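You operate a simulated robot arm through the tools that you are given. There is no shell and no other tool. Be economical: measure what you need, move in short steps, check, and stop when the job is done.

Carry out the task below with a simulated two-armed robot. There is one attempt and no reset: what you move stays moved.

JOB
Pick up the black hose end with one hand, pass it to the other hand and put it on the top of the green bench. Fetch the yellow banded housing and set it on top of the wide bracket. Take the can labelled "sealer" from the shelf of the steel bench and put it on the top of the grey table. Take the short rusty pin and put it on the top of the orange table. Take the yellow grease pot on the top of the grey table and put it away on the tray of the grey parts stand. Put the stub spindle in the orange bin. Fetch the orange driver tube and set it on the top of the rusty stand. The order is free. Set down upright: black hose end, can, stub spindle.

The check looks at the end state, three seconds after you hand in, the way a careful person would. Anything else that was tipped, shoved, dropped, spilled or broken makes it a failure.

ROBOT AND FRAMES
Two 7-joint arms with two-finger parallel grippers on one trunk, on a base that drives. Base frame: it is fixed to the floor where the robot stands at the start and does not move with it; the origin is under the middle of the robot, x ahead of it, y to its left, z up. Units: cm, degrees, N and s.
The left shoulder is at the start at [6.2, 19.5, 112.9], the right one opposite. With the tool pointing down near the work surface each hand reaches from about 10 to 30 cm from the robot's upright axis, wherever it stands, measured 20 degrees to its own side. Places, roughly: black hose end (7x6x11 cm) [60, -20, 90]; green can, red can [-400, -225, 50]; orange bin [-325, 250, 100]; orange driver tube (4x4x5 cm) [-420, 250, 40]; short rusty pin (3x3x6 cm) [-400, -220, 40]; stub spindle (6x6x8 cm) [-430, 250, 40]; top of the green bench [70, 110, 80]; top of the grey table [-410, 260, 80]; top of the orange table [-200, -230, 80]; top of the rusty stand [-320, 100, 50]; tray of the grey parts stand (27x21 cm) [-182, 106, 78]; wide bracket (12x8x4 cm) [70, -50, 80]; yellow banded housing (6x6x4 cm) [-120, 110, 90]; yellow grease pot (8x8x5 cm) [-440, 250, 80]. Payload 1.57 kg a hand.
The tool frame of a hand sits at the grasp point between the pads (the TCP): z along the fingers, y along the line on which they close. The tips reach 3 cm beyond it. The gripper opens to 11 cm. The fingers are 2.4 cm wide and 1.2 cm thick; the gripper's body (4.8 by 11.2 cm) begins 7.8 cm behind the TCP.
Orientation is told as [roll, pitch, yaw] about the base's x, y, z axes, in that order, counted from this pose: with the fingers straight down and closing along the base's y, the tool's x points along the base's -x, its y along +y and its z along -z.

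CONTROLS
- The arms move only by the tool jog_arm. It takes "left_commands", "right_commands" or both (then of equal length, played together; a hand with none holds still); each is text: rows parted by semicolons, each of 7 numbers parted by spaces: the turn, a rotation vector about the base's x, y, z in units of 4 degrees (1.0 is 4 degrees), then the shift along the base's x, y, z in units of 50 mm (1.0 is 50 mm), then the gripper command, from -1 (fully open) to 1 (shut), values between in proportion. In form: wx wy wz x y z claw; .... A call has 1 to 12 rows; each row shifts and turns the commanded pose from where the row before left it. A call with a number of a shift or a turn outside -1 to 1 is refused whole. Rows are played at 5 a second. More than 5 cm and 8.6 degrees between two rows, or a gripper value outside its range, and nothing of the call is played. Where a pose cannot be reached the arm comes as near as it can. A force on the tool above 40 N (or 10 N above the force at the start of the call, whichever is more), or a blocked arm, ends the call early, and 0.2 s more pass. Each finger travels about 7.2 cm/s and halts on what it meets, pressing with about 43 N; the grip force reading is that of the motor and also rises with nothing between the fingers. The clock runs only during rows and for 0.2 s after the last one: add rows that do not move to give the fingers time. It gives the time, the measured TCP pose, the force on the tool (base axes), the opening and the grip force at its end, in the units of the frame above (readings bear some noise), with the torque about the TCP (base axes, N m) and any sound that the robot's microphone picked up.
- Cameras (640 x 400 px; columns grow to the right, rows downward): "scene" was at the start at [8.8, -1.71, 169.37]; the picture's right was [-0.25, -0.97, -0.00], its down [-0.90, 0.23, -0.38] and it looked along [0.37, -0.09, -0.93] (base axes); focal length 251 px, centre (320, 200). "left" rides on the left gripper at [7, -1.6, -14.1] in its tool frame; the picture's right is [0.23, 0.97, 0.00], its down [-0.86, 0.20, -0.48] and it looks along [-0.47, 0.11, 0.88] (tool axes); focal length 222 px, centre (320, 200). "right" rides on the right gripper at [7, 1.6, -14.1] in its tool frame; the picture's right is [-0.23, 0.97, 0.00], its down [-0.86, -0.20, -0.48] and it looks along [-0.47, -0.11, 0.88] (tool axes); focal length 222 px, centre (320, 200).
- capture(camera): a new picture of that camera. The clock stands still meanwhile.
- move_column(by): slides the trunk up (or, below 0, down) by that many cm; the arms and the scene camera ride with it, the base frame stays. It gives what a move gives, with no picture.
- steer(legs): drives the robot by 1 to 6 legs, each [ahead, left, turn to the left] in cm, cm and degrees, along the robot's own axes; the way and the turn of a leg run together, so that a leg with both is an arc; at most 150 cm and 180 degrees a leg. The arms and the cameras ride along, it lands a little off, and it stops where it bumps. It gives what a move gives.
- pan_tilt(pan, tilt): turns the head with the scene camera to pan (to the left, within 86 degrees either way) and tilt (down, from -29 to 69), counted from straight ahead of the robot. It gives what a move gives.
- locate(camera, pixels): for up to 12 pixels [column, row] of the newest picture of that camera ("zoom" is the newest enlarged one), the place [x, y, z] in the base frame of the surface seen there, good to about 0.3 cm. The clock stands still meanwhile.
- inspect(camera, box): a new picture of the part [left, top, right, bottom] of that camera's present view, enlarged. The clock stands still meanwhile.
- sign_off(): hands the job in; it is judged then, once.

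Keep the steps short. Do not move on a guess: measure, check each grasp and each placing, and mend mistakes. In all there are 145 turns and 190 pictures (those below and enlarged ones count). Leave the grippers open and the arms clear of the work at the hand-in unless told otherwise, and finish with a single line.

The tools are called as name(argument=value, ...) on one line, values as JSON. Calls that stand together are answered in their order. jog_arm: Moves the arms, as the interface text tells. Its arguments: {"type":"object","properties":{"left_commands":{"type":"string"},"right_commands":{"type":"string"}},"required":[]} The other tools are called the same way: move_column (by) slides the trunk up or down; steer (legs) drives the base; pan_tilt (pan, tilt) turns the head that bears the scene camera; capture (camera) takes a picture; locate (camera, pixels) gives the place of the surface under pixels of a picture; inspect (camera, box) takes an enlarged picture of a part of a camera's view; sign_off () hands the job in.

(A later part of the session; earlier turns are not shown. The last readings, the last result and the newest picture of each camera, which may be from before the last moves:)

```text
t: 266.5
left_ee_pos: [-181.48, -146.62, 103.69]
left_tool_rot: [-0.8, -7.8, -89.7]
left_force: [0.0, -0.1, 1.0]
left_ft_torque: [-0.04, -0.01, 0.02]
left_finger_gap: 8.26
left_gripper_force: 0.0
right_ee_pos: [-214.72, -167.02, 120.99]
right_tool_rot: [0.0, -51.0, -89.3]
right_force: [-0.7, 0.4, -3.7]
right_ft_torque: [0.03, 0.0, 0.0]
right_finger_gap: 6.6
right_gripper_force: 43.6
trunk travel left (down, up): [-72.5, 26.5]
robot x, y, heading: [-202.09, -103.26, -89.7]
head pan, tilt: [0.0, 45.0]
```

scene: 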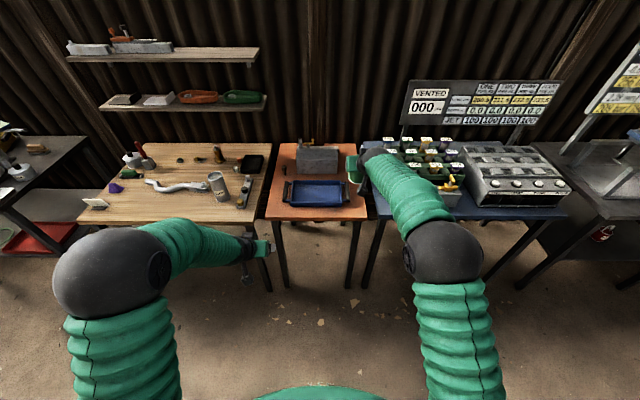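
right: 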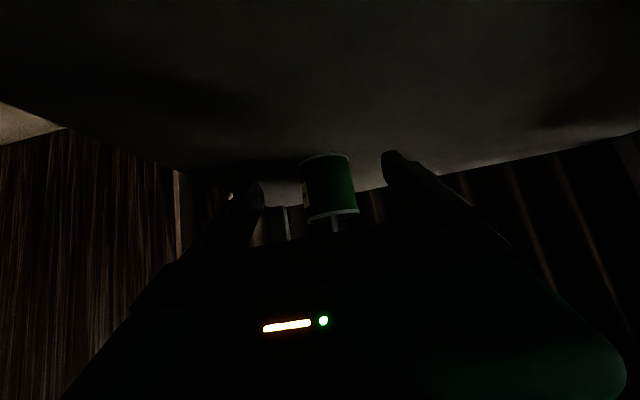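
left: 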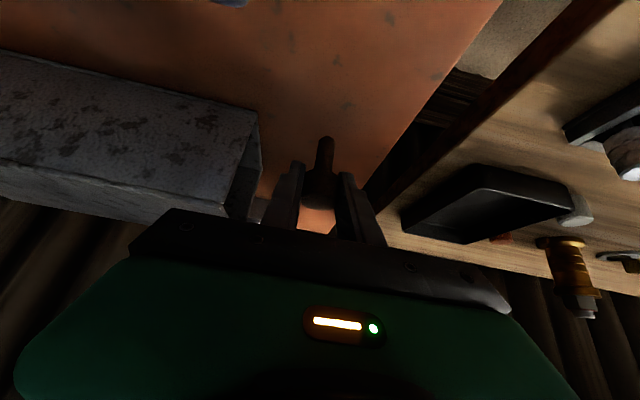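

The pin stands well. I fold both arms a bit further.

jog_arm(right_commands="0 0 0 0 0.5 0 1; 0 0 0 0 0.5 0 1; 0 0 0 0 0.5 0 1; 0 0 0 0 0.5 0 1; 0 0 0 0 0 0 1", left_commands="0.95 0 0 0 0.4 0.5 -0.5; 1 0 0 0 0.5 0.5 -0.5; 0 0 0 0 0.5 0.5 -0.5; 0 0 0 0 0.4 0.5 -0.5; 0 0 0 0 0 0 -0.5")

steer(legs=[[0, -110, 0], [0, -95, 0], [0, 0, -150]])

pan_tilt(pan=0, tilt=25)

capture(camera="scene")

```text
t: 267.7
left_ee_pos: [-181.32, -137.58, 113.65]
left_tool_rot: [-0.8, 0.0, -89.8]
left_force: [0.6, 0.6, 0.5]
left_ft_torque: [0.03, 0.0, 0.02]
left_finger_gap: 8.26
left_gripper_force: 0.1
right_ee_pos: [-214.74, -157.21, 120.64]
right_tool_rot: [0.1, -50.8, -89.5]
right_force: [-0.3, -0.2, -3.2]
right_ft_torque: [0.0, -0.01, 0.0]
right_finger_gap: 6.62
right_gripper_force: 42.9
trunk travel left (down, up): [-72.5, 26.5]
robot x, y, heading: [-202.12, -102.7, -89.7]
head pan, tilt: [0.0, 45.0]
```

```text
t: 284.0
left_ee_pos: [-441.18, -82.13, 113.72]
left_tool_rot: [-0.8, 0.0, 120.0]
left_force: [0.4, -0.5, -0.5]
left_ft_torque: [0.03, -0.01, 0.0]
left_finger_gap: 8.23
left_gripper_force: 0.1
right_ee_pos: [-421.9, -48.65, 120.73]
right_tool_rot: [0.2, -50.9, 120.5]
right_force: [0.1, -0.4, -3.1]
right_ft_torque: [-0.06, 0.0, 0.01]
right_finger_gap: 6.62
right_gripper_force: 42.9
trunk travel left (down, up): [-72.5, 26.5]
robot x, y, heading: [-406.08, -101.83, 120.4]
head pan, tilt: [0.0, 45.0]
```

```text
t: 284.8
left_ee_pos: [-441.21, -82.32, 113.83]
left_tool_rot: [-0.9, -0.1, 120.0]
left_force: [0.0, 0.6, -0.7]
left_ft_torque: [0.01, 0.0, 0.02]
left_finger_gap: 8.25
left_gripper_force: 0.1
right_ee_pos: [-421.94, -48.76, 120.72]
right_tool_rot: [0.0, -51.1, 120.4]
right_force: [0.5, 0.0, -4.0]
right_ft_torque: [-0.02, -0.01, 0.04]
right_finger_gap: 6.6
right_gripper_force: 42.8
trunk travel left (down, up): [-72.5, 26.5]
robot x, y, heading: [-405.92, -101.8, 120.2]
head pan, tilt: [0.0, 25.0]
```

```text
79 pictures are left
```

scene: 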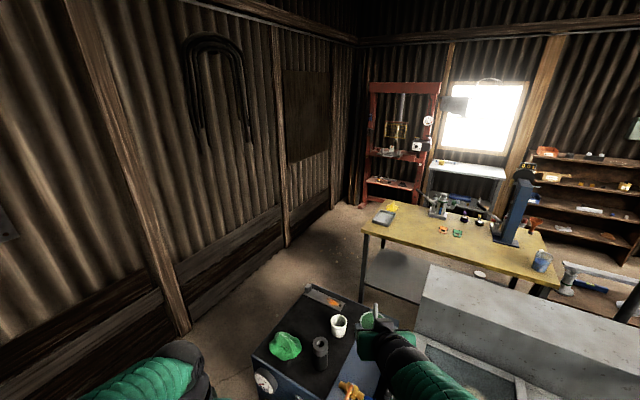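

I see a cart under the right arm, a yellow table, a red press and the grey table by the window at (465,170). I measure the passage.

locate(camera="scene", pixels=[[255, 355], [310, 290], [365, 230], [383, 300], [360, 205], [320, 230], [240, 270], [370, 180], [440, 168], [500, 180], [200, 340], [430, 300]])

inspect(camera="scene", box=[340, 70, 600, 232])

```text
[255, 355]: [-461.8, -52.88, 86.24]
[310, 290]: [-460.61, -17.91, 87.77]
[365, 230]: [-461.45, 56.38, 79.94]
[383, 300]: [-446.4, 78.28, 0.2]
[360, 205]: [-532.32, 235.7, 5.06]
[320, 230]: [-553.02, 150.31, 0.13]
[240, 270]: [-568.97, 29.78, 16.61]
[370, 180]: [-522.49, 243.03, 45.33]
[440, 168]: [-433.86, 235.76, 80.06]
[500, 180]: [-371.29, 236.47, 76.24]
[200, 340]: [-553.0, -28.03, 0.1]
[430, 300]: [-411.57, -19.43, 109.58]
```

```text
2.46 times, centred on (470, 151) of scene
```

zoom: 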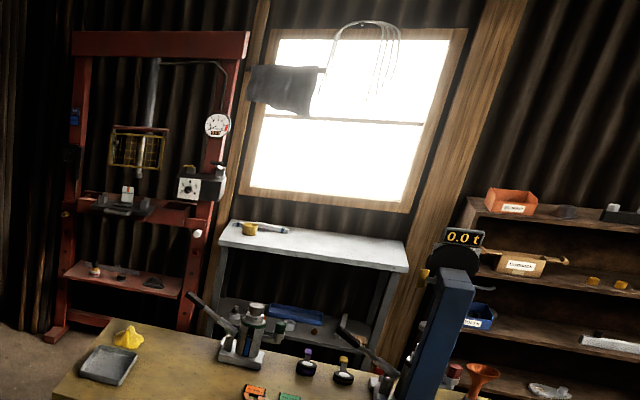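

The west passage (x -462…-565) is about 1 m wide. I move into it, turn to face +y, and drive to about y 40, then check.

steer(legs=[[30.2, 51.8, 0], [0, 0, -30.2], [0, 45, 0], [140, 0, 0]])

capture(camera="scene")

```text
t: 298.6
left_ee_pos: [-534.7, 71.65, 113.79]
left_tool_rot: [-0.7, -0.1, 90.8]
left_force: [-0.6, -0.4, 0.2]
left_ft_torque: [0.03, -0.04, -0.03]
left_finger_gap: 8.23
left_gripper_force: 0.0
right_ee_pos: [-501.59, 91.45, 120.85]
right_tool_rot: [0.0, -51.1, 91.3]
right_force: [-0.8, -0.6, -4.0]
right_ft_torque: [-0.06, 0.0, 0.0]
right_finger_gap: 6.59
right_gripper_force: 43.2
trunk travel left (down, up): [-72.5, 26.5]
robot x, y, heading: [-513.11, 37.36, 91.0]
head pan, tilt: [0.0, 25.0]
```

```text
77 pictures are left
```

scene: 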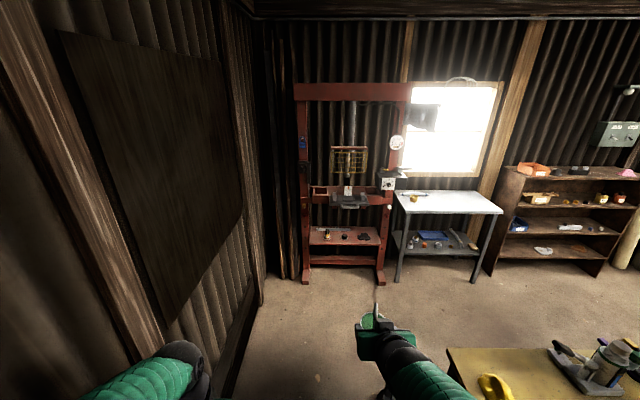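

Passage clear. I measure the yellow table's far corner and the grey table's edges and items.

locate(camera="scene", pixels=[[450, 350], [620, 348], [398, 208], [500, 212], [410, 196], [440, 195], [385, 245], [432, 238], [425, 244], [437, 246], [527, 170], [490, 240]])

inspect(camera="scene", box=[370, 160, 530, 290])

```text
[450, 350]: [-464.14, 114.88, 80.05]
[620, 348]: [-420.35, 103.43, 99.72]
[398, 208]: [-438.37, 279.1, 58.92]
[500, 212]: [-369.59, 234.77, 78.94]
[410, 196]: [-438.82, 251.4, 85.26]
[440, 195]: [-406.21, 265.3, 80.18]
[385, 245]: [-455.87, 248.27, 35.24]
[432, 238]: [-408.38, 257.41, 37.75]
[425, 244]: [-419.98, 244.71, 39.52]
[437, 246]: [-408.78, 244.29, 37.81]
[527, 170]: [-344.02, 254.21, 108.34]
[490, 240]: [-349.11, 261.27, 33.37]
```

```text
3.08 times, centred on (450, 225) of scene
```

zoom: 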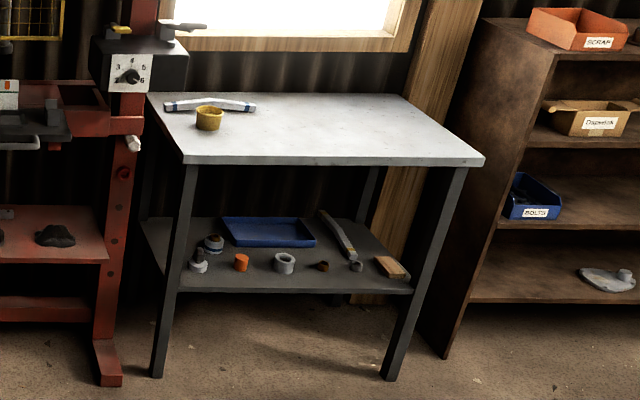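

Grey table: top 80, front y≈235, x -437…-370, pot near [-437,252]; shelf at ≈38 with spindle and orange tube; orange bin "SCRAP" at [-344,254,108]. I drive to [-403,155].

steer(legs=[[118, 0, -1], [0, -110, 0]])

pan_tilt(pan=0, tilt=42)

capture(camera="scene")

```text
t: 309.8
left_ee_pos: [-426.6, 192.01, 113.78]
left_tool_rot: [-0.9, -0.1, 89.7]
left_force: [-0.5, 0.3, 0.2]
left_ft_torque: [0.01, -0.03, 0.01]
left_finger_gap: 8.24
left_gripper_force: 0.2
right_ee_pos: [-393.02, 211.27, 120.85]
right_tool_rot: [-0.2, -51.1, 90.4]
right_force: [-0.1, 0.0, -3.5]
right_ft_torque: [-0.07, -0.01, -0.03]
right_finger_gap: 6.57
right_gripper_force: 42.8
trunk travel left (down, up): [-72.5, 26.5]
robot x, y, heading: [-405.99, 157.15, 90.2]
head pan, tilt: [0.0, 25.0]
```

```text
t: 310.6
left_ee_pos: [-426.41, 191.91, 113.76]
left_tool_rot: [-0.8, -0.1, 89.7]
left_force: [-0.1, -0.3, -0.5]
left_ft_torque: [-0.05, 0.0, 0.04]
left_finger_gap: 8.23
left_gripper_force: 0.1
right_ee_pos: [-392.86, 211.16, 120.84]
right_tool_rot: [-0.1, -51.1, 90.2]
right_force: [0.0, 0.5, -4.6]
right_ft_torque: [-0.05, 0.0, -0.01]
right_finger_gap: 6.55
right_gripper_force: 42.9
trunk travel left (down, up): [-72.5, 26.5]
robot x, y, heading: [-405.78, 157.45, 90.0]
head pan, tilt: [0.0, 42.0]
```

```text
75 pictures are left
```

scene: 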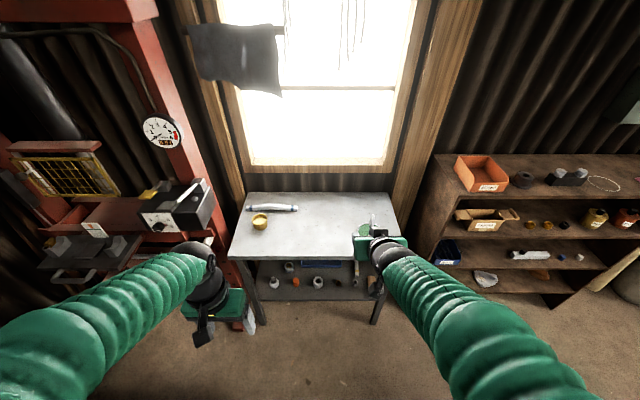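

I measure the pot, the free table area and the bin.

locate(camera="scene", pixels=[[260, 220], [252, 222], [268, 222], [260, 228], [320, 220], [345, 205], [235, 255], [395, 255], [480, 170], [482, 190], [470, 160], [500, 160]])

inspect(camera="scene", box=[230, 185, 310, 235])

```text
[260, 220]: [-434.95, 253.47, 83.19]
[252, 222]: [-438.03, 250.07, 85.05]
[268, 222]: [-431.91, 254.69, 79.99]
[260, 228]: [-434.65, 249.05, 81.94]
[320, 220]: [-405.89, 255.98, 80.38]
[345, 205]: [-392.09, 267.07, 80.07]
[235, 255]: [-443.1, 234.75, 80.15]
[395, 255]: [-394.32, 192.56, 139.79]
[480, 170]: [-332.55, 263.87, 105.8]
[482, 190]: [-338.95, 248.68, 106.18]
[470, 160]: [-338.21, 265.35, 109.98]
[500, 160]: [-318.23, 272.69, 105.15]
```

```text
8.00 times, centred on (270, 210) of scene
```

zoom: 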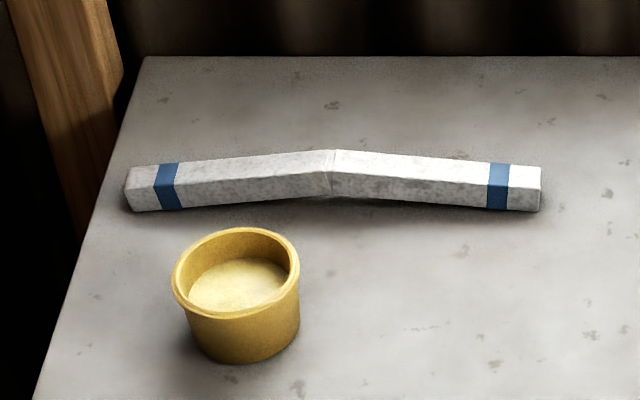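

The pot is open (must stay level): centre ≈[-435,252], rim 85. Now I place the can: lower the trunk 26, extend the right arm 22 and drive 16 ahead.

jog_arm(right_commands="0 0 0 0 0.7 0 1; 0 0 0 0 0.7 0 1; 0 0 0 0 0.8 0 1; 0 0 0 0 0.8 0 1; 0 0 0 0 0.8 0 1; 0 0 0 0 0.6 0 1; 0 0 0 0 0 0 1")

move_column(by=-26)

steer(legs=[[16, 0, 0]])

capture(camera="scene")

capture(camera="right")

```text
t: 312.2
left_ee_pos: [-426.17, 191.86, 113.82]
left_tool_rot: [-0.8, -0.2, 89.7]
left_force: [1.1, -0.2, 0.5]
left_ft_torque: [0.01, -0.02, -0.03]
left_finger_gap: 8.27
left_gripper_force: 0.1
right_ee_pos: [-392.67, 233.18, 120.9]
right_tool_rot: [0.1, -51.2, 90.2]
right_force: [0.4, -0.6, -3.6]
right_ft_torque: [-0.08, -0.01, -0.04]
right_finger_gap: 6.58
right_gripper_force: 43.0
trunk travel left (down, up): [-72.5, 26.5]
robot x, y, heading: [-405.57, 157.45, 90.0]
head pan, tilt: [0.0, 42.0]
```

```text
t: 314.9
left_ee_pos: [-426.28, 191.87, 87.75]
left_tool_rot: [-0.7, -0.1, 89.9]
left_force: [-0.1, 0.5, -0.1]
left_ft_torque: [0.02, 0.03, 0.01]
left_finger_gap: 8.23
left_gripper_force: 0.0
right_ee_pos: [-392.73, 233.38, 94.77]
right_tool_rot: [0.1, -51.1, 90.2]
right_force: [-1.0, -0.5, -3.6]
right_ft_torque: [-0.03, -0.01, -0.03]
right_finger_gap: 6.54
right_gripper_force: 43.3
trunk travel left (down, up): [-46.5, 52.5]
robot x, y, heading: [-406.06, 157.31, 89.9]
head pan, tilt: [0.0, 42.0]
```

```text
t: 316.3
left_ee_pos: [-426.39, 208.2, 87.79]
left_tool_rot: [-0.9, -0.1, 89.9]
left_force: [0.2, 0.5, -0.2]
left_ft_torque: [-0.04, -0.03, -0.02]
left_finger_gap: 8.26
left_gripper_force: 0.0
right_ee_pos: [-392.9, 249.69, 94.69]
right_tool_rot: [0.0, -51.0, 90.4]
right_force: [0.1, 0.1, -3.3]
right_ft_torque: [-0.05, 0.0, -0.02]
right_finger_gap: 6.56
right_gripper_force: 43.2
trunk travel left (down, up): [-46.5, 52.5]
robot x, y, heading: [-405.97, 173.7, 90.1]
head pan, tilt: [0.0, 42.0]
```

```text
73 pictures are left
```

scene: 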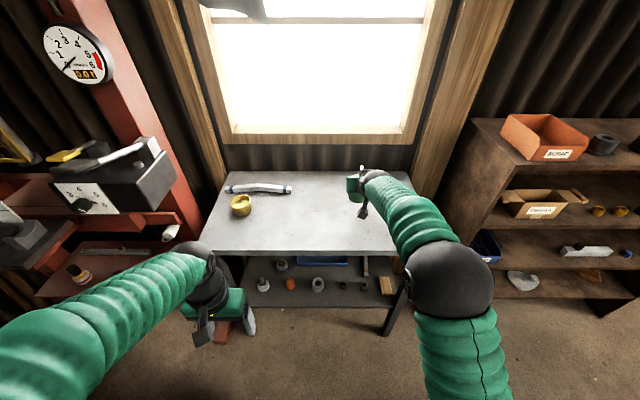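

```text
72 pictures are left
```

right: 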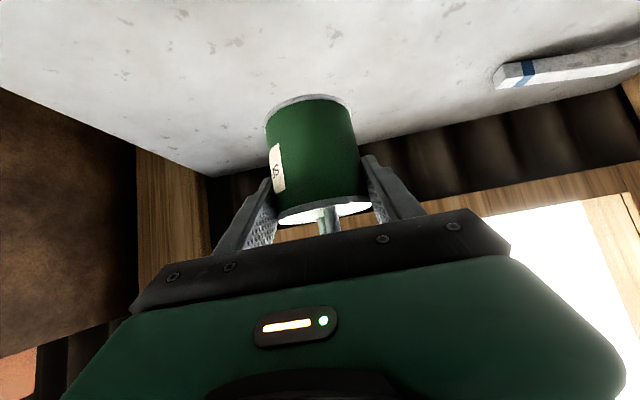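

The can hangs over a free spot. I lower toward contact at z≈86.

jog_arm(right_commands="0 0 0 0 0 -0.7 1; 0 0 0 0 0 -0.7 1; 0 0 0 0 0 -0.2 1; 0 0 0 0 0 -0.06 1; 0 0 0 0 0 -0.05 1; 0 0 0 0 0 0 1")

```text
t: 317.7
left_ee_pos: [-426.46, 207.95, 87.85]
left_tool_rot: [-0.8, -0.1, 89.9]
left_force: [-0.1, 1.2, 0.5]
left_ft_torque: [-0.01, -0.02, -0.03]
left_finger_gap: 8.25
left_gripper_force: 0.0
right_ee_pos: [-393.02, 249.57, 86.15]
right_tool_rot: [-0.1, -51.1, 90.4]
right_force: [0.2, 0.2, -4.1]
right_ft_torque: [-0.04, 0.01, -0.03]
right_finger_gap: 6.57
right_gripper_force: 42.4
trunk travel left (down, up): [-46.5, 52.5]
robot x, y, heading: [-406.06, 173.45, 90.1]
head pan, tilt: [0.0, 42.0]
```

Not yet touching. I continue in 1.5 mm steps.

jog_arm(right_commands="0 0 0 0 0 -0.03 1; 0 0 0 0 0 -0.03 1; 0 0 0 0 0 -0.03 1; 0 0 0 0 0 0 1")

inspect(camera="right", box=[220, 60, 420, 185])

```text
t: 318.7
left_ee_pos: [-426.41, 207.93, 87.89]
left_tool_rot: [-0.7, -0.2, 90.0]
left_force: [-0.3, -0.4, 0.5]
left_ft_torque: [-0.05, 0.02, 0.01]
left_finger_gap: 8.26
left_gripper_force: 0.1
right_ee_pos: [-393.02, 249.56, 86.22]
right_tool_rot: [0.0, -51.3, 90.2]
right_force: [2.6, 4.5, 11.7]
right_ft_torque: [0.03, 0.15, -0.09]
right_finger_gap: 6.57
right_gripper_force: 42.8
trunk travel left (down, up): [-46.5, 52.5]
robot x, y, heading: [-405.96, 173.73, 90.4]
head pan, tilt: [0.0, 42.0]
```

```text
3.20 times, centred on (320, 122) of right
```

zoom: 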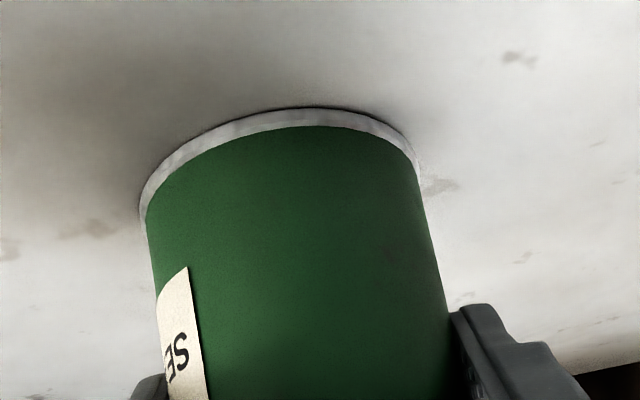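

In contact. I open, then withdraw along the finger axis.

jog_arm(right_commands="0 0 0 0 0 0 -0.3; 0 0 0 0 0 0 -0.5; 0 0 0 0 0 0 -0.7; 0 0 0 0 0 0 -0.7; 0 0 0 0 -0.38 0.32 -0.7; 0 0 0 0 -0.6 0.5 -0.7; 0 0 0 0 -0.6 0.5 -0.7; 0 0 0 0 -0.7 0.6 -0.7; 0 0 0 0 -0.7 0.6 -0.7")

inspect(camera="scene", box=[200, 150, 440, 300])

```text
t: 320.9
left_ee_pos: [-426.24, 207.93, 87.8]
left_tool_rot: [-0.6, -0.2, 90.0]
left_force: [0.1, 0.8, -0.2]
left_ft_torque: [0.0, 0.0, 0.01]
left_finger_gap: 8.24
left_gripper_force: 0.1
right_ee_pos: [-381.11, 234.82, 93.61]
right_tool_rot: [-7.3, -46.5, 83.8]
right_force: [-0.1, -0.2, -0.6]
right_ft_torque: [0.02, -0.02, 0.03]
right_finger_gap: 9.35
right_gripper_force: 0.2
trunk travel left (down, up): [-46.5, 52.5]
robot x, y, heading: [-405.81, 173.82, 90.1]
head pan, tilt: [0.0, 42.0]
stopped in row 9 (right hand): the arm was blocked; the commanded pose is now the measured one
```

```text
2.67 times, centred on (320, 225) of scene
```

zoom: 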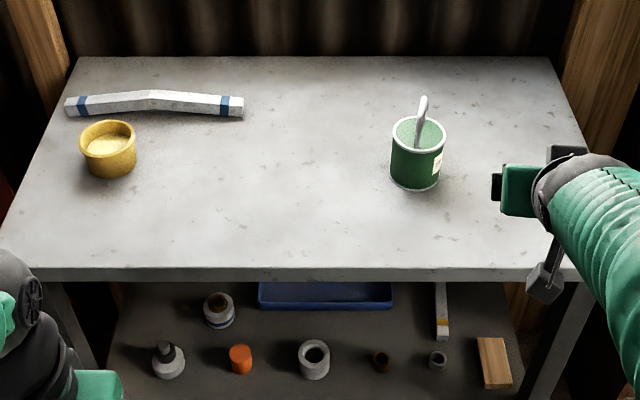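

The can stands upright on the table. The right arm slipped sideways near a limit; I back away 20 cm and return the right hand to pointing down.

steer(legs=[[-22, 0, 0]])

jog_arm(right_commands="-0.95 0.24 0.19 0 0 0.3 -0.7; -0.95 0.24 0.19 0 0 0.3 -0.7; -0.95 0.24 0.19 0 0 0.3 -0.7; -0.95 0.24 0.19 0 -0.2 0.3 -0.7; -0.95 0.24 0.19 0 -0.2 0.2 -0.7; -0.95 0.24 0.19 0 -0.3 0 -0.7; -0.95 0.24 0.19 0 -0.3 0 -0.7; -0.95 0.24 0.19 0 -0.3 0 -0.7; -0.95 0.24 0.19 0 -0.3 0 -0.7; -0.95 0.24 0.19 0 -0.3 0 -0.7; -0.95 0.24 0.19 0 -0.3 0 -0.7; -0.95 0.24 0.19 0 -0.3 0 -0.7")

capture(camera="scene")

```text
t: 322.6
left_ee_pos: [-426.36, 185.5, 87.77]
left_tool_rot: [-0.8, -0.1, 89.8]
left_force: [-0.2, -0.1, -0.1]
left_ft_torque: [0.01, -0.01, -0.01]
left_finger_gap: 8.24
left_gripper_force: 0.1
right_ee_pos: [-381.25, 212.37, 93.7]
right_tool_rot: [-7.3, -46.5, 83.7]
right_force: [0.1, -0.1, 0.9]
right_ft_torque: [-0.05, 0.02, 0.03]
right_finger_gap: 9.35
right_gripper_force: 0.1
trunk travel left (down, up): [-46.5, 52.5]
robot x, y, heading: [-405.93, 151.45, 90.4]
head pan, tilt: [0.0, 42.0]
```

```text
t: 325.2
left_ee_pos: [-426.26, 185.45, 87.84]
left_tool_rot: [-0.7, -0.2, 89.9]
left_force: [-0.7, -0.6, 0.4]
left_ft_torque: [0.02, 0.02, 0.0]
left_finger_gap: 8.24
left_gripper_force: 0.1
right_ee_pos: [-381.2, 199.9, 100.8]
right_tool_rot: [2.0, -0.2, 89.3]
right_force: [-0.2, 0.5, 0.1]
right_ft_torque: [0.0, 0.02, 0.0]
right_finger_gap: 9.33
right_gripper_force: 0.1
trunk travel left (down, up): [-46.5, 52.5]
robot x, y, heading: [-405.91, 151.32, 90.2]
head pan, tilt: [0.0, 42.0]
```

```text
69 pictures are left
```

scene: 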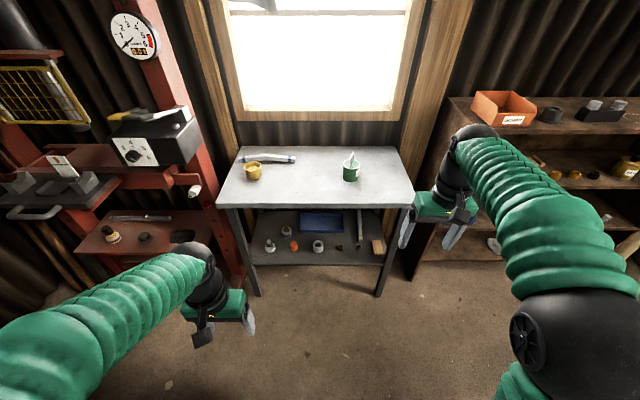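

Next the shelf items. I lower the trunk 46 cm and look at the shelf.

move_column(by=-40)

move_column(by=-5.5)

pan_tilt(pan=10, tilt=35)

capture(camera="scene")

inspect(camera="scene", box=[270, 190, 430, 290])

```text
t: 329.0
left_ee_pos: [-426.4, 185.42, 47.81]
left_tool_rot: [-0.7, -0.2, 89.9]
left_force: [0.2, 0.2, 0.5]
left_ft_torque: [0.01, 0.01, 0.01]
left_finger_gap: 8.26
left_gripper_force: 0.0
right_ee_pos: [-381.31, 199.86, 60.84]
right_tool_rot: [2.0, -0.1, 89.4]
right_force: [0.0, 0.0, 0.1]
right_ft_torque: [0.02, -0.01, -0.02]
right_finger_gap: 9.34
right_gripper_force: 0.2
trunk travel left (down, up): [-6.5, 92.5]
robot x, y, heading: [-405.56, 151.02, 90.5]
head pan, tilt: [0.0, 42.0]
```

```text
t: 330.0
left_ee_pos: [-426.22, 185.38, 42.26]
left_tool_rot: [-0.8, -0.1, 90.0]
left_force: [-0.4, -0.3, 0.1]
left_ft_torque: [0.0, 0.01, 0.02]
left_finger_gap: 8.25
left_gripper_force: 0.0
right_ee_pos: [-381.17, 199.83, 55.35]
right_tool_rot: [1.9, -0.4, 89.4]
right_force: [0.0, 0.2, -0.6]
right_ft_torque: [0.0, 0.03, -0.01]
right_finger_gap: 9.33
right_gripper_force: 0.0
trunk travel left (down, up): [-1.0, 98.0]
robot x, y, heading: [-405.7, 151.67, 90.2]
head pan, tilt: [0.0, 42.0]
```

```text
t: 330.7
left_ee_pos: [-426.25, 185.32, 42.37]
left_tool_rot: [-0.6, -0.2, 90.0]
left_force: [0.0, 0.0, -0.5]
left_ft_torque: [0.03, -0.03, 0.0]
left_finger_gap: 8.27
left_gripper_force: 0.0
right_ee_pos: [-381.19, 199.91, 55.28]
right_tool_rot: [1.9, -0.2, 89.3]
right_force: [0.1, -0.1, -0.1]
right_ft_torque: [-0.04, 0.05, 0.01]
right_finger_gap: 9.33
right_gripper_force: 0.2
trunk travel left (down, up): [-1.0, 98.0]
robot x, y, heading: [-405.76, 151.26, 90.3]
head pan, tilt: [10.0, 35.0]
```

```text
68 pictures are left
```

scene: 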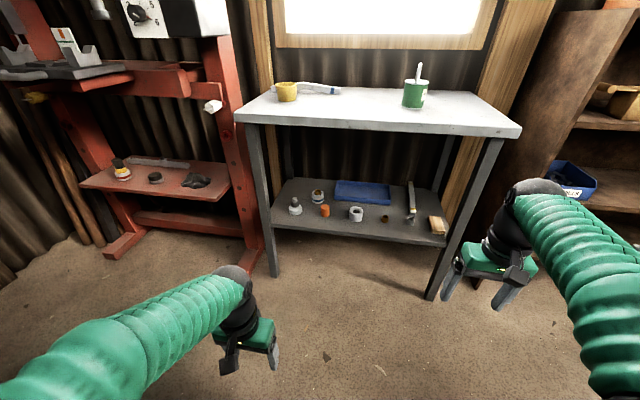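

```text
4.00 times, centred on (350, 240) of scene
```

zoom: 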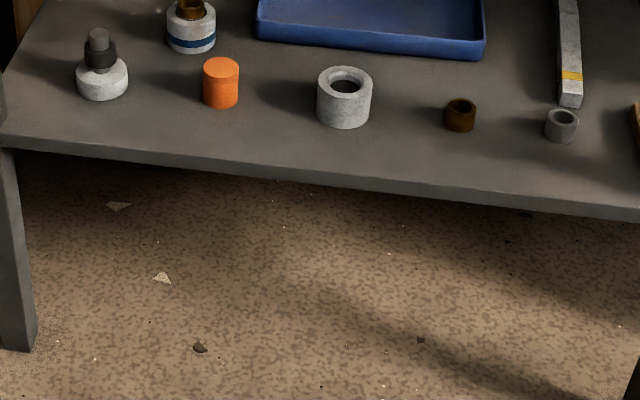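

The stub spindle is at zoom (100,75), the orange tube at (221,82). I measure both and their neighbours.

locate(camera="zoom", pixels=[[98, 35], [100, 60], [102, 85], [102, 98], [77, 80], [127, 78], [221, 68], [221, 95], [204, 82], [238, 82], [190, 50], [318, 100]])

locate(camera="scene", pixels=[[300, 231], [268, 190], [380, 128], [380, 134], [265, 120]])

```text
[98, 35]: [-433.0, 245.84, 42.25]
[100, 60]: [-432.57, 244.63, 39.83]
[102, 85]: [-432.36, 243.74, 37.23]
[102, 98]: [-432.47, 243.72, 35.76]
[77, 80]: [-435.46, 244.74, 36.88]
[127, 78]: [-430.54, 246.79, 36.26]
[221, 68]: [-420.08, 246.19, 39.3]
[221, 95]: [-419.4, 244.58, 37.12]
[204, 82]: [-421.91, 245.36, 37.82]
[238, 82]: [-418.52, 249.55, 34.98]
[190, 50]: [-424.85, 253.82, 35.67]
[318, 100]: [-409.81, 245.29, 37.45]
```

```text
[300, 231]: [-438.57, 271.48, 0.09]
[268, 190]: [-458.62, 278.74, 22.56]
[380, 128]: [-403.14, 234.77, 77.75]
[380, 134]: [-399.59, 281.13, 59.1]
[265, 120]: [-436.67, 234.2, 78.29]
```

Shelf z 34.7; spindle centre [-432.8,246.5], top ≈42.7; tube centre [-420.2,246.7], top 39.7. A table leg stands left-front, so I come with a nearly vertical left hand and the robot turned ~12° left. I fold the right arm in, stretch the left and tilt it 20°.

jog_arm(left_commands="0 0 0 0 0.9 0.3 -0.5; 0 0 0 0 0.9 0.3 -0.5; 0 0 0 0 0.9 0.3 -0.5; 0 0 0 0 0.9 0.2 -0.5; 0 0 0 0 0.9 0 -0.5; 1 0 0 0 0.2 0 -0.5; 1 0 0 0 0.2 0 -0.5; 1 0 0 0 0.2 0 -0.5; 1 0 0 0 0.2 0 -0.5; 1 0 0 0 0.2 0 -0.5; 0 0 0 0 0 0 -0.5", right_commands="0 0 0 0.1 -0.9 0 -0.7; 0 0 0 0.1 -0.9 0 -0.7; 0 0 0 0.1 -0.9 0 -0.7; 0 0 0 0.1 -0.9 0 -0.7; 0 0 0 0 0 0 -0.7; 0 0 0 0 0 0 -0.7; 0 0 0 0 0 0 -0.7; 0 0 0 0 0 0 -0.7; 0 0 0 0 0 0 -0.7; 0 0 0 0 0 0 -0.7; 0 0 0 0 0 0 -0.7")

steer(legs=[[0, 0, 12], [20, 0, 0]])

capture(camera="scene")

```text
t: 333.1
left_ee_pos: [-426.57, 212.95, 47.83]
left_tool_rot: [-0.7, -20.2, 89.9]
left_force: [-0.5, -0.2, -1.2]
left_ft_torque: [0.03, 0.03, -0.02]
left_finger_gap: 8.23
left_gripper_force: 0.0
right_ee_pos: [-379.34, 181.9, 55.56]
right_tool_rot: [2.0, -0.3, 89.5]
right_force: [0.7, 0.0, -0.5]
right_ft_torque: [-0.02, -0.05, -0.03]
right_finger_gap: 9.34
right_gripper_force: 0.1
trunk travel left (down, up): [-1.0, 98.0]
robot x, y, heading: [-405.5, 151.22, 90.4]
head pan, tilt: [10.0, 35.0]
```

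```text
t: 335.4
left_ee_pos: [-443.53, 226.49, 47.76]
left_tool_rot: [-0.8, -20.2, 102.4]
left_force: [-0.1, 0.0, -0.6]
left_ft_torque: [-0.02, 0.02, -0.02]
left_finger_gap: 8.27
left_gripper_force: 0.1
right_ee_pos: [-390.86, 206.17, 55.52]
right_tool_rot: [1.9, -0.2, 101.8]
right_force: [0.2, -0.7, -0.5]
right_ft_torque: [-0.01, 0.01, 0.01]
right_finger_gap: 9.37
right_gripper_force: 0.1
trunk travel left (down, up): [-1.0, 98.0]
robot x, y, heading: [-410.06, 170.52, 102.4]
head pan, tilt: [10.0, 35.0]
```

```text
66 pictures are left
```

scene: 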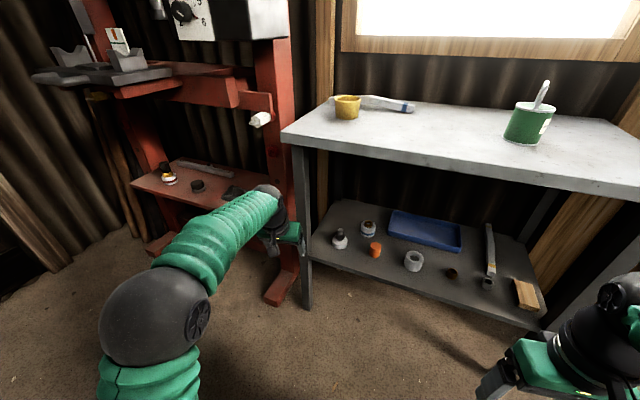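

The left hand is in front of the leg. I check the leg's right edge, then sidestep right and go in.

locate(camera="scene", pixels=[[298, 180], [308, 180], [305, 240], [309, 240], [340, 240], [375, 248], [330, 148], [330, 153]])

steer(legs=[[0, -17, 0]])

capture(camera="left")

```text
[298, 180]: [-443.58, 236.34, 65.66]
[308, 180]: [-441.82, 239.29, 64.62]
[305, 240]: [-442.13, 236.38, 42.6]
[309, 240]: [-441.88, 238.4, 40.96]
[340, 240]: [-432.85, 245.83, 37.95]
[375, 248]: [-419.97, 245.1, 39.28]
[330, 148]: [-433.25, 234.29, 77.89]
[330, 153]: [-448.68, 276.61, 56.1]
```

```text
t: 336.9
left_ee_pos: [-426.46, 230.3, 47.9]
left_tool_rot: [-0.8, -20.2, 102.2]
left_force: [-0.5, 0.4, 0.3]
left_ft_torque: [0.01, -0.02, -0.01]
left_finger_gap: 8.25
left_gripper_force: 0.1
right_ee_pos: [-373.98, 209.8, 55.67]
right_tool_rot: [1.9, -0.3, 101.7]
right_force: [0.6, 0.2, -0.1]
right_ft_torque: [-0.01, -0.01, -0.03]
right_finger_gap: 9.38
right_gripper_force: 0.1
trunk travel left (down, up): [-1.0, 98.0]
robot x, y, heading: [-393.3, 174.44, 102.2]
head pan, tilt: [10.0, 35.0]
```

```text
65 pictures are left
```

left: 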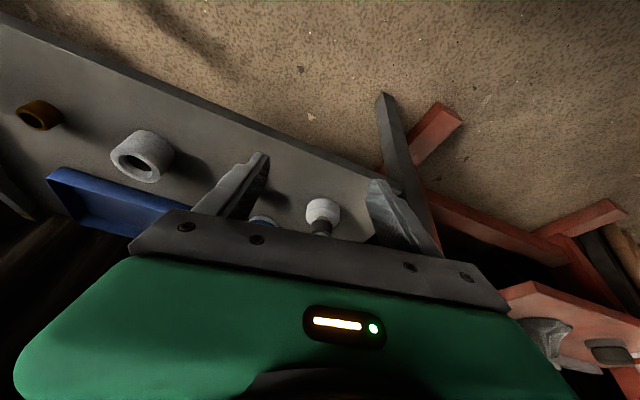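

The leg's right edge is at x -441.8, so there is room. I drive 14 ahead and 2.7 left, staying above the items.

steer(legs=[[14, 2.7, 0]])

capture(camera="left")

capture(camera="scene")

```text
t: 338.2
left_ee_pos: [-432.03, 243.3, 47.94]
left_tool_rot: [-0.6, -20.4, 102.1]
left_force: [0.8, -0.8, -0.1]
left_ft_torque: [0.0, 0.01, -0.03]
left_finger_gap: 8.25
left_gripper_force: 0.2
right_ee_pos: [-379.47, 222.76, 55.41]
right_tool_rot: [2.0, -0.3, 101.6]
right_force: [0.3, 0.1, 0.4]
right_ft_torque: [-0.02, 0.01, 0.01]
right_finger_gap: 9.35
right_gripper_force: 0.0
trunk travel left (down, up): [-1.0, 98.0]
robot x, y, heading: [-398.75, 187.51, 102.6]
head pan, tilt: [10.0, 35.0]
```

```text
64 pictures are left
```

left: 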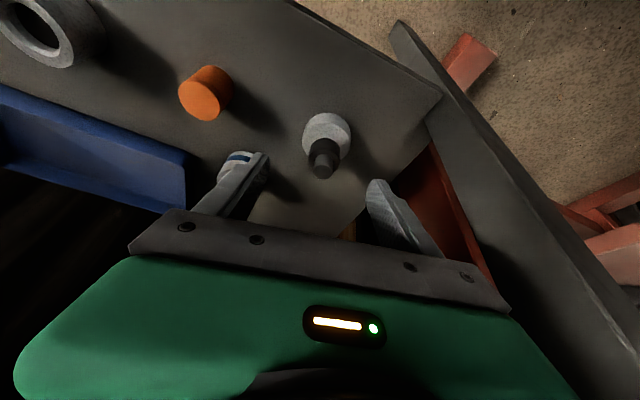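

```text
63 pictures are left
```

scene: 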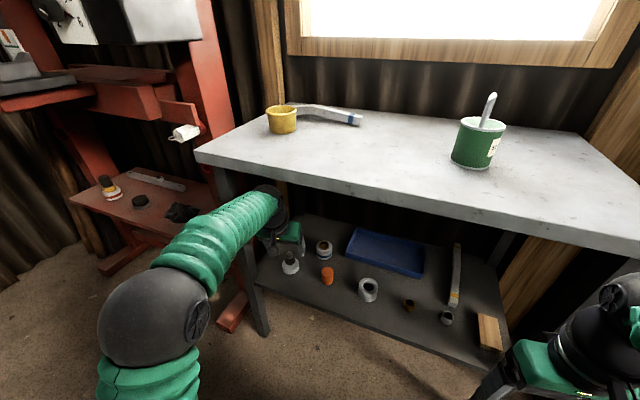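

I measure the spindle's exact place from here.

locate(camera="left", pixels=[[323, 170], [325, 155], [304, 135], [350, 138], [325, 115], [327, 135], [250, 165], [232, 158], [205, 90]])

inspect(camera="scene", box=[180, 150, 340, 280])

```text
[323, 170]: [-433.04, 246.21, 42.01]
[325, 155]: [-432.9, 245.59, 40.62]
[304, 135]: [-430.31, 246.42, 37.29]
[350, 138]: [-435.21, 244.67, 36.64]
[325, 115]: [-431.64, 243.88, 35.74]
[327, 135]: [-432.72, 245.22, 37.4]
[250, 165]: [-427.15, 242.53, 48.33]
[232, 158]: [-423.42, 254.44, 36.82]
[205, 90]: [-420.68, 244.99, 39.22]
```

```text
3.08 times, centred on (260, 215) of scene
```

zoom: 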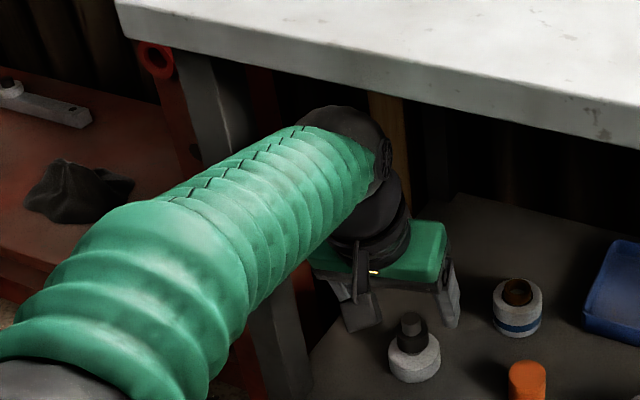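

Spindle axis [-432.8,246.4]. I move over it, then down to z≈39.2 and check.

jog_arm(left_commands="0 0 0 -0.15 0.6 0 -0.5; 0 0 0 0 0 -0.6 -0.5; 0 0 0 0 0 -0.6 -0.5; 0 0 0 0 0 -0.5 -0.5; 0 0 0 0 0 0 -0.5; 0 0 0 0 0 0 -0.5")

inspect(camera="left", box=[160, 60, 480, 260])

```text
t: 339.6
left_ee_pos: [-432.69, 246.45, 39.36]
left_tool_rot: [-0.8, -20.3, 102.0]
left_force: [0.3, -0.7, -0.3]
left_ft_torque: [-0.02, -0.02, 0.02]
left_finger_gap: 8.24
left_gripper_force: 0.0
right_ee_pos: [-379.42, 222.84, 55.6]
right_tool_rot: [2.0, -0.4, 101.6]
right_force: [0.0, 0.5, 0.6]
right_ft_torque: [-0.04, 0.03, -0.01]
right_finger_gap: 9.37
right_gripper_force: 0.0
trunk travel left (down, up): [-1.0, 98.0]
robot x, y, heading: [-399.24, 187.37, 102.2]
head pan, tilt: [10.0, 35.0]
```

```text
2.00 times, centred on (320, 160) of left
```

zoom: 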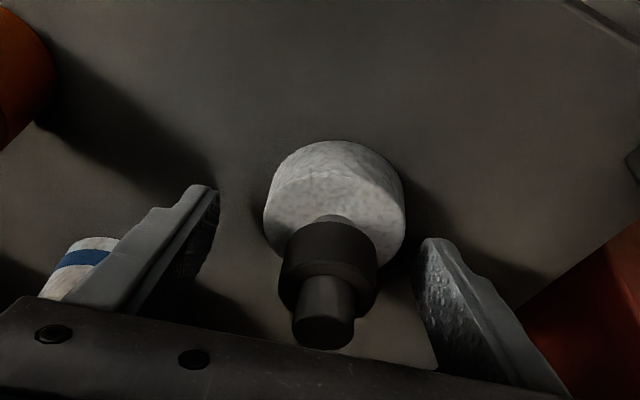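

Aligned. I lower 0.5 cm more and close, then lift 2 cm.

jog_arm(left_commands="0 0 0 0 -0.06 -0.1 -0.4; 0 0 0 0 0 0 -0.1; 0 0 0 0 0 0 0.2; 0 0 0 0 0 0 1; 0 0 0 0 0 0 1; 0 0 0 0 0 0 1; 0 0 0 0 0 0.2 1; 0 0 0 0 0 0.2 1; 0 0 0 0 0 0 1")

inspect(camera="left", box=[160, 60, 480, 260])

```text
t: 341.6
left_ee_pos: [-432.7, 245.91, 40.87]
left_tool_rot: [-0.7, -20.2, 102.2]
left_force: [0.4, 0.2, -6.7]
left_ft_torque: [-0.02, -0.01, 0.01]
left_finger_gap: 5.41
left_gripper_force: 43.2
right_ee_pos: [-379.5, 222.81, 55.66]
right_tool_rot: [2.0, -0.3, 101.6]
right_force: [-0.2, 0.1, 0.0]
right_ft_torque: [0.01, 0.01, 0.02]
right_finger_gap: 9.37
right_gripper_force: 0.0
trunk travel left (down, up): [-1.0, 98.0]
robot x, y, heading: [-398.82, 187.16, 102.8]
head pan, tilt: [10.0, 35.0]
```

```text
2.00 times, centred on (320, 160) of left
```

zoom: 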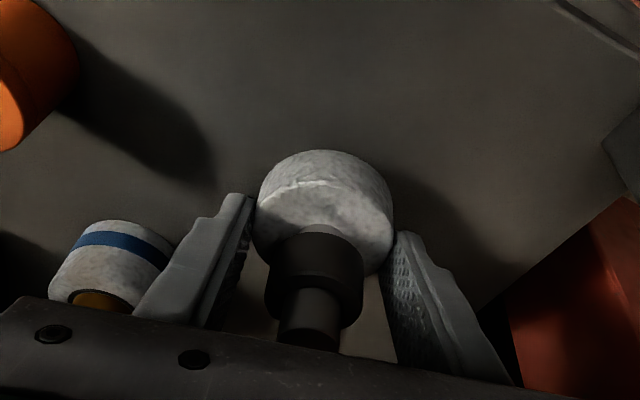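

The spindle is held (5.4 cm). I lift to z≈46, back the robot out 26 cm, then fold the left arm upright near the body.

jog_arm(left_commands="0 0 0 0 0 0.5 1; 0 0 0 0 0 0.5 1; 0 0 0 0 0 0 1")

steer(legs=[[-28, 0, 0], [0, 0, -12]])

jog_arm(left_commands="-1 0 0 0 -0.3 0 1; -1 0 0 0 -0.3 0 1; -1 0 0 0 -0.3 0 1; -1 0 0 0 -0.4 0 1; -1 0 0 0 -0.4 0 1; 0 0 0 0 -0.8 0 1; 0 0 0 0 -0.8 0 1; 0 0 0 0 -0.8 0 1; 0 0 0 0 -0.8 0 1; 0 0 0 0 -0.3 0 1; 0 0 0 0 0 0 1", right_commands="0 -0.4 0 0 0.9 -0.3 -0.3; 0 0 0 0 0.9 -0.3 -0.3; 0 0 0 0 0.9 -0.3 -0.3; 0 0 0 0 0.9 -0.3 -0.3; 0 0 0 -0.3 0.9 -0.3 -0.3; 1 0 0 -0.3 0.2 0 -0.3; 1 0 0 -0.3 0.2 0 -0.3; 1 0 0 -0.3 0.2 0 -0.3; 1 0 0 -0.3 0.2 0 -0.3; 1 0 0 -0.3 0.2 0 -0.3; 0 0 0 0 0 0 -0.3")

capture(camera="scene")

```text
t: 342.4
left_ee_pos: [-432.59, 245.93, 46.04]
left_tool_rot: [-0.6, -20.4, 102.2]
left_force: [1.2, -0.6, -5.8]
left_ft_torque: [-0.01, 0.02, -0.01]
left_finger_gap: 5.39
left_gripper_force: 42.6
right_ee_pos: [-379.55, 222.72, 55.58]
right_tool_rot: [2.0, -0.3, 101.6]
right_force: [0.2, 0.0, -0.1]
right_ft_torque: [-0.03, 0.02, 0.03]
right_finger_gap: 9.35
right_gripper_force: 0.0
trunk travel left (down, up): [-1.0, 98.0]
robot x, y, heading: [-398.94, 187.31, 102.4]
head pan, tilt: [10.0, 35.0]
```

```text
t: 345.2
left_ee_pos: [-413.72, 223.98, 45.98]
left_tool_rot: [-0.7, -20.3, 90.0]
left_force: [-0.3, -0.1, -6.0]
left_ft_torque: [-0.01, 0.0, 0.03]
left_finger_gap: 5.42
left_gripper_force: 42.8
right_ee_pos: [-366.5, 190.46, 55.61]
right_tool_rot: [2.0, -0.3, 89.7]
right_force: [-0.9, -0.3, -0.4]
right_ft_torque: [0.02, 0.02, -0.03]
right_finger_gap: 9.37
right_gripper_force: 0.1
trunk travel left (down, up): [-1.0, 98.0]
robot x, y, heading: [-393.07, 159.99, 90.4]
head pan, tilt: [10.0, 35.0]
```

```text
t: 347.6
left_ee_pos: [-413.81, 198.03, 46.03]
left_tool_rot: [-0.6, -0.4, 90.1]
left_force: [-0.2, 0.3, -6.1]
left_ft_torque: [-0.01, 0.04, 0.0]
left_finger_gap: 5.4
left_gripper_force: 43.1
right_ee_pos: [-375.55, 217.85, 48.09]
right_tool_rot: [0.4, -20.5, 89.7]
right_force: [-0.6, -0.9, -0.6]
right_ft_torque: [0.0, -0.01, -0.01]
right_finger_gap: 7.17
right_gripper_force: 0.2
trunk travel left (down, up): [-1.0, 98.0]
robot x, y, heading: [-392.55, 159.92, 90.5]
head pan, tilt: [10.0, 35.0]
```

```text
59 pictures are left
```

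scene: 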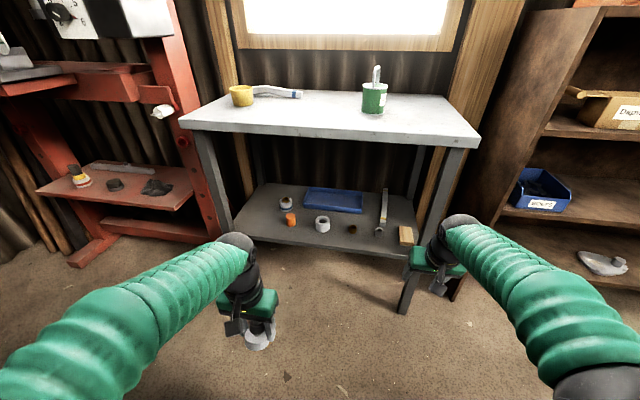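

Now the tube with the right hand. I turn 14.5° left, slide left 21 and go 18 ahead to a pre-grasp.

steer(legs=[[0, 0, 14.5], [0, 21.3, 0], [18, 0, 0]])

capture(camera="right")

capture(camera="scene")

```text
t: 351.2
left_ee_pos: [-448.05, 203.23, 46.17]
left_tool_rot: [-0.8, -0.3, 104.6]
left_force: [-0.1, 0.3, -6.2]
left_ft_torque: [0.0, 0.02, -0.02]
left_finger_gap: 5.39
left_gripper_force: 43.0
right_ee_pos: [-416.04, 232.06, 48.04]
right_tool_rot: [0.5, -20.4, 104.3]
right_force: [0.7, -0.4, -1.0]
right_ft_torque: [-0.02, 0.01, 0.06]
right_finger_gap: 7.14
right_gripper_force: 0.1
trunk travel left (down, up): [-1.0, 98.0]
robot x, y, heading: [-418.25, 171.31, 104.9]
head pan, tilt: [10.0, 35.0]
```

```text
58 pictures are left
```

right: 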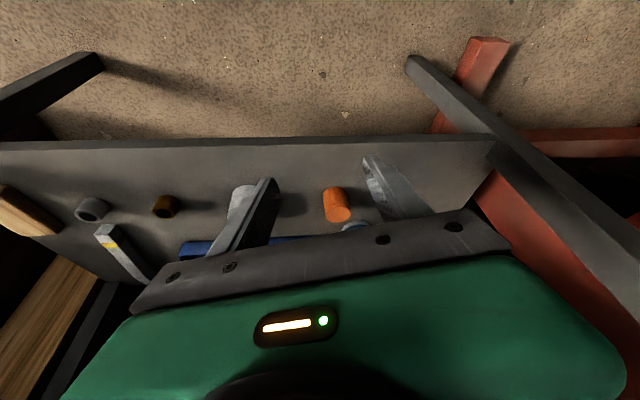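

```text
57 pictures are left
```

scene: 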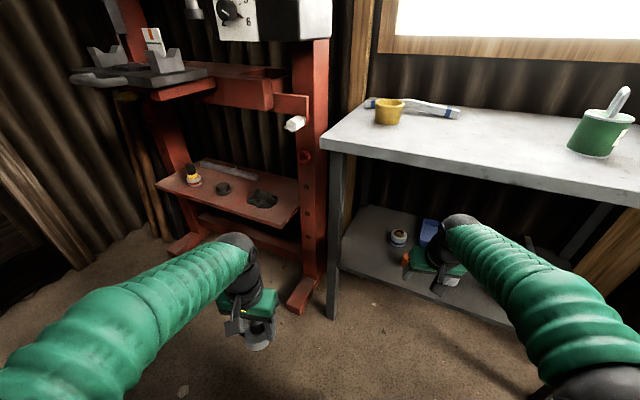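

I drive 12.5 ahead, then measure the tube from the hand camera.

steer(legs=[[12.5, 0.3, 0]])

capture(camera="right")

locate(camera="right", pixels=[[334, 155], [334, 180], [320, 165], [348, 165], [334, 140], [334, 125]])

```text
t: 352.5
left_ee_pos: [-451.49, 215.27, 46.08]
left_tool_rot: [-0.7, -0.4, 104.7]
left_force: [0.9, 0.3, -6.6]
left_ft_torque: [0.03, 0.0, 0.0]
left_finger_gap: 5.4
left_gripper_force: 43.3
right_ee_pos: [-419.65, 244.16, 48.16]
right_tool_rot: [0.5, -20.4, 104.1]
right_force: [-0.3, -0.3, 0.7]
right_ft_torque: [0.04, 0.0, 0.0]
right_finger_gap: 7.14
right_gripper_force: 0.0
trunk travel left (down, up): [-1.0, 98.0]
robot x, y, heading: [-421.8, 183.3, 104.9]
head pan, tilt: [10.0, 35.0]
```

```text
56 pictures are left
```

right: 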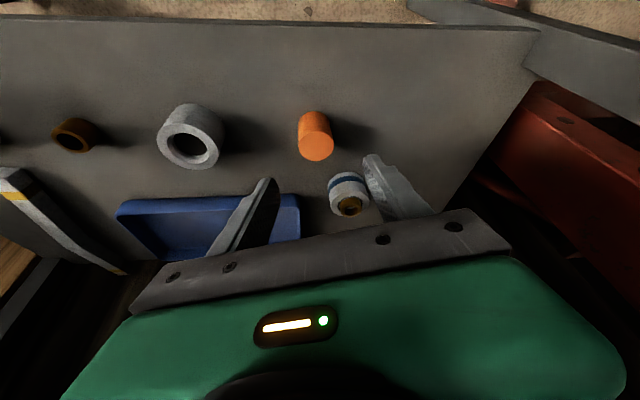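

```text
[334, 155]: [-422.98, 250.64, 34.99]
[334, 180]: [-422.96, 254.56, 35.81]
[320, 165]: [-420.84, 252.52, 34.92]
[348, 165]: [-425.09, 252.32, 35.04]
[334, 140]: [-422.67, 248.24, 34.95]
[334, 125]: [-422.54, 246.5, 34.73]
```

The tube is at (316,140). I measure it properly.

locate(camera="right", pixels=[[317, 148], [301, 148], [332, 146], [315, 125], [316, 158]])

```text
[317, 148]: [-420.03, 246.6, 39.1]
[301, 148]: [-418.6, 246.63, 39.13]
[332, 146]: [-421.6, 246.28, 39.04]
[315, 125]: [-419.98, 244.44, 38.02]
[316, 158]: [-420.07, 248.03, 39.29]
```

Centre [-420.1,246.4], top 39.2. I position, descend to z≈38.4, and check.

jog_arm(right_commands="0 0 0 -0.08 0.45 0 -0.3; 0 0 0 0 0 -0.7 -0.3; 0 0 0 0 0 -0.7 -0.3; 0 0 0 0 0 -0.55 -0.3; 0 0 0 0 0 0 -0.3; 0 0 0 0 0 0 -0.3")

inspect(camera="right", box=[160, 60, 480, 260])

```text
t: 353.9
left_ee_pos: [-451.56, 215.12, 46.09]
left_tool_rot: [-0.7, -0.4, 104.7]
left_force: [-0.9, 0.1, -6.4]
left_ft_torque: [-0.01, 0.01, -0.01]
left_finger_gap: 5.41
left_gripper_force: 42.7
right_ee_pos: [-420.1, 246.3, 38.46]
right_tool_rot: [0.6, -20.5, 104.2]
right_force: [0.0, 0.0, 0.1]
right_ft_torque: [0.0, -0.02, -0.02]
right_finger_gap: 7.14
right_gripper_force: 0.1
trunk travel left (down, up): [-1.0, 98.0]
robot x, y, heading: [-421.65, 183.57, 105.1]
head pan, tilt: [10.0, 35.0]
```

```text
2.00 times, centred on (320, 160) of right
```

zoom: 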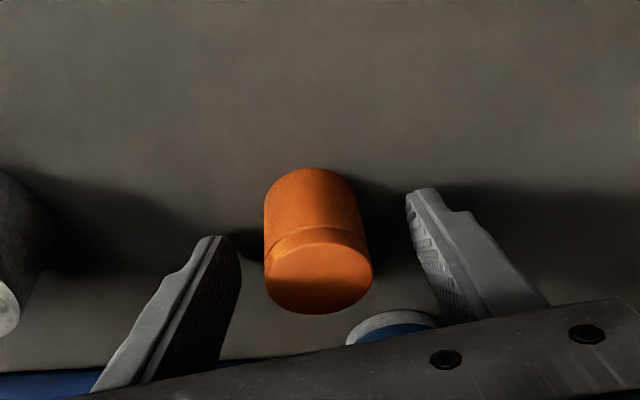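

Aligned. I close the right hand and lift to about z 46.

jog_arm(right_commands="0 0 0 0 0 0 0; 0 0 0 0 0 0 0.2; 0 0 0 0 0 0 1; 0 0 0 0 0 0 1; 0 0 0 0 0 0 1; 0 0 0 0 0 0.4 1; 0 0 0 0 0 0.6 1; 0 0 0 0 0 0.5 1; 0 0 0 0 0 0 1")

inspect(camera="right", box=[160, 60, 480, 260])

```text
t: 355.9
left_ee_pos: [-451.63, 215.2, 46.21]
left_tool_rot: [-0.6, -0.4, 104.6]
left_force: [0.6, -1.0, -5.7]
left_ft_torque: [-0.03, -0.02, -0.02]
left_finger_gap: 5.38
left_gripper_force: 43.4
right_ee_pos: [-419.89, 246.19, 45.81]
right_tool_rot: [0.4, -20.5, 104.2]
right_force: [0.6, -0.8, -0.9]
right_ft_torque: [-0.01, -0.03, -0.06]
right_finger_gap: 3.67
right_gripper_force: 42.6
trunk travel left (down, up): [-1.0, 98.0]
robot x, y, heading: [-421.65, 183.56, 104.8]
head pan, tilt: [10.0, 35.0]
```

```text
2.00 times, centred on (320, 160) of right
```

zoom: 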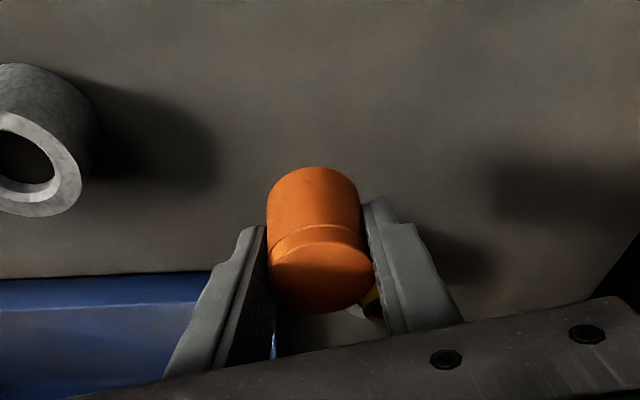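

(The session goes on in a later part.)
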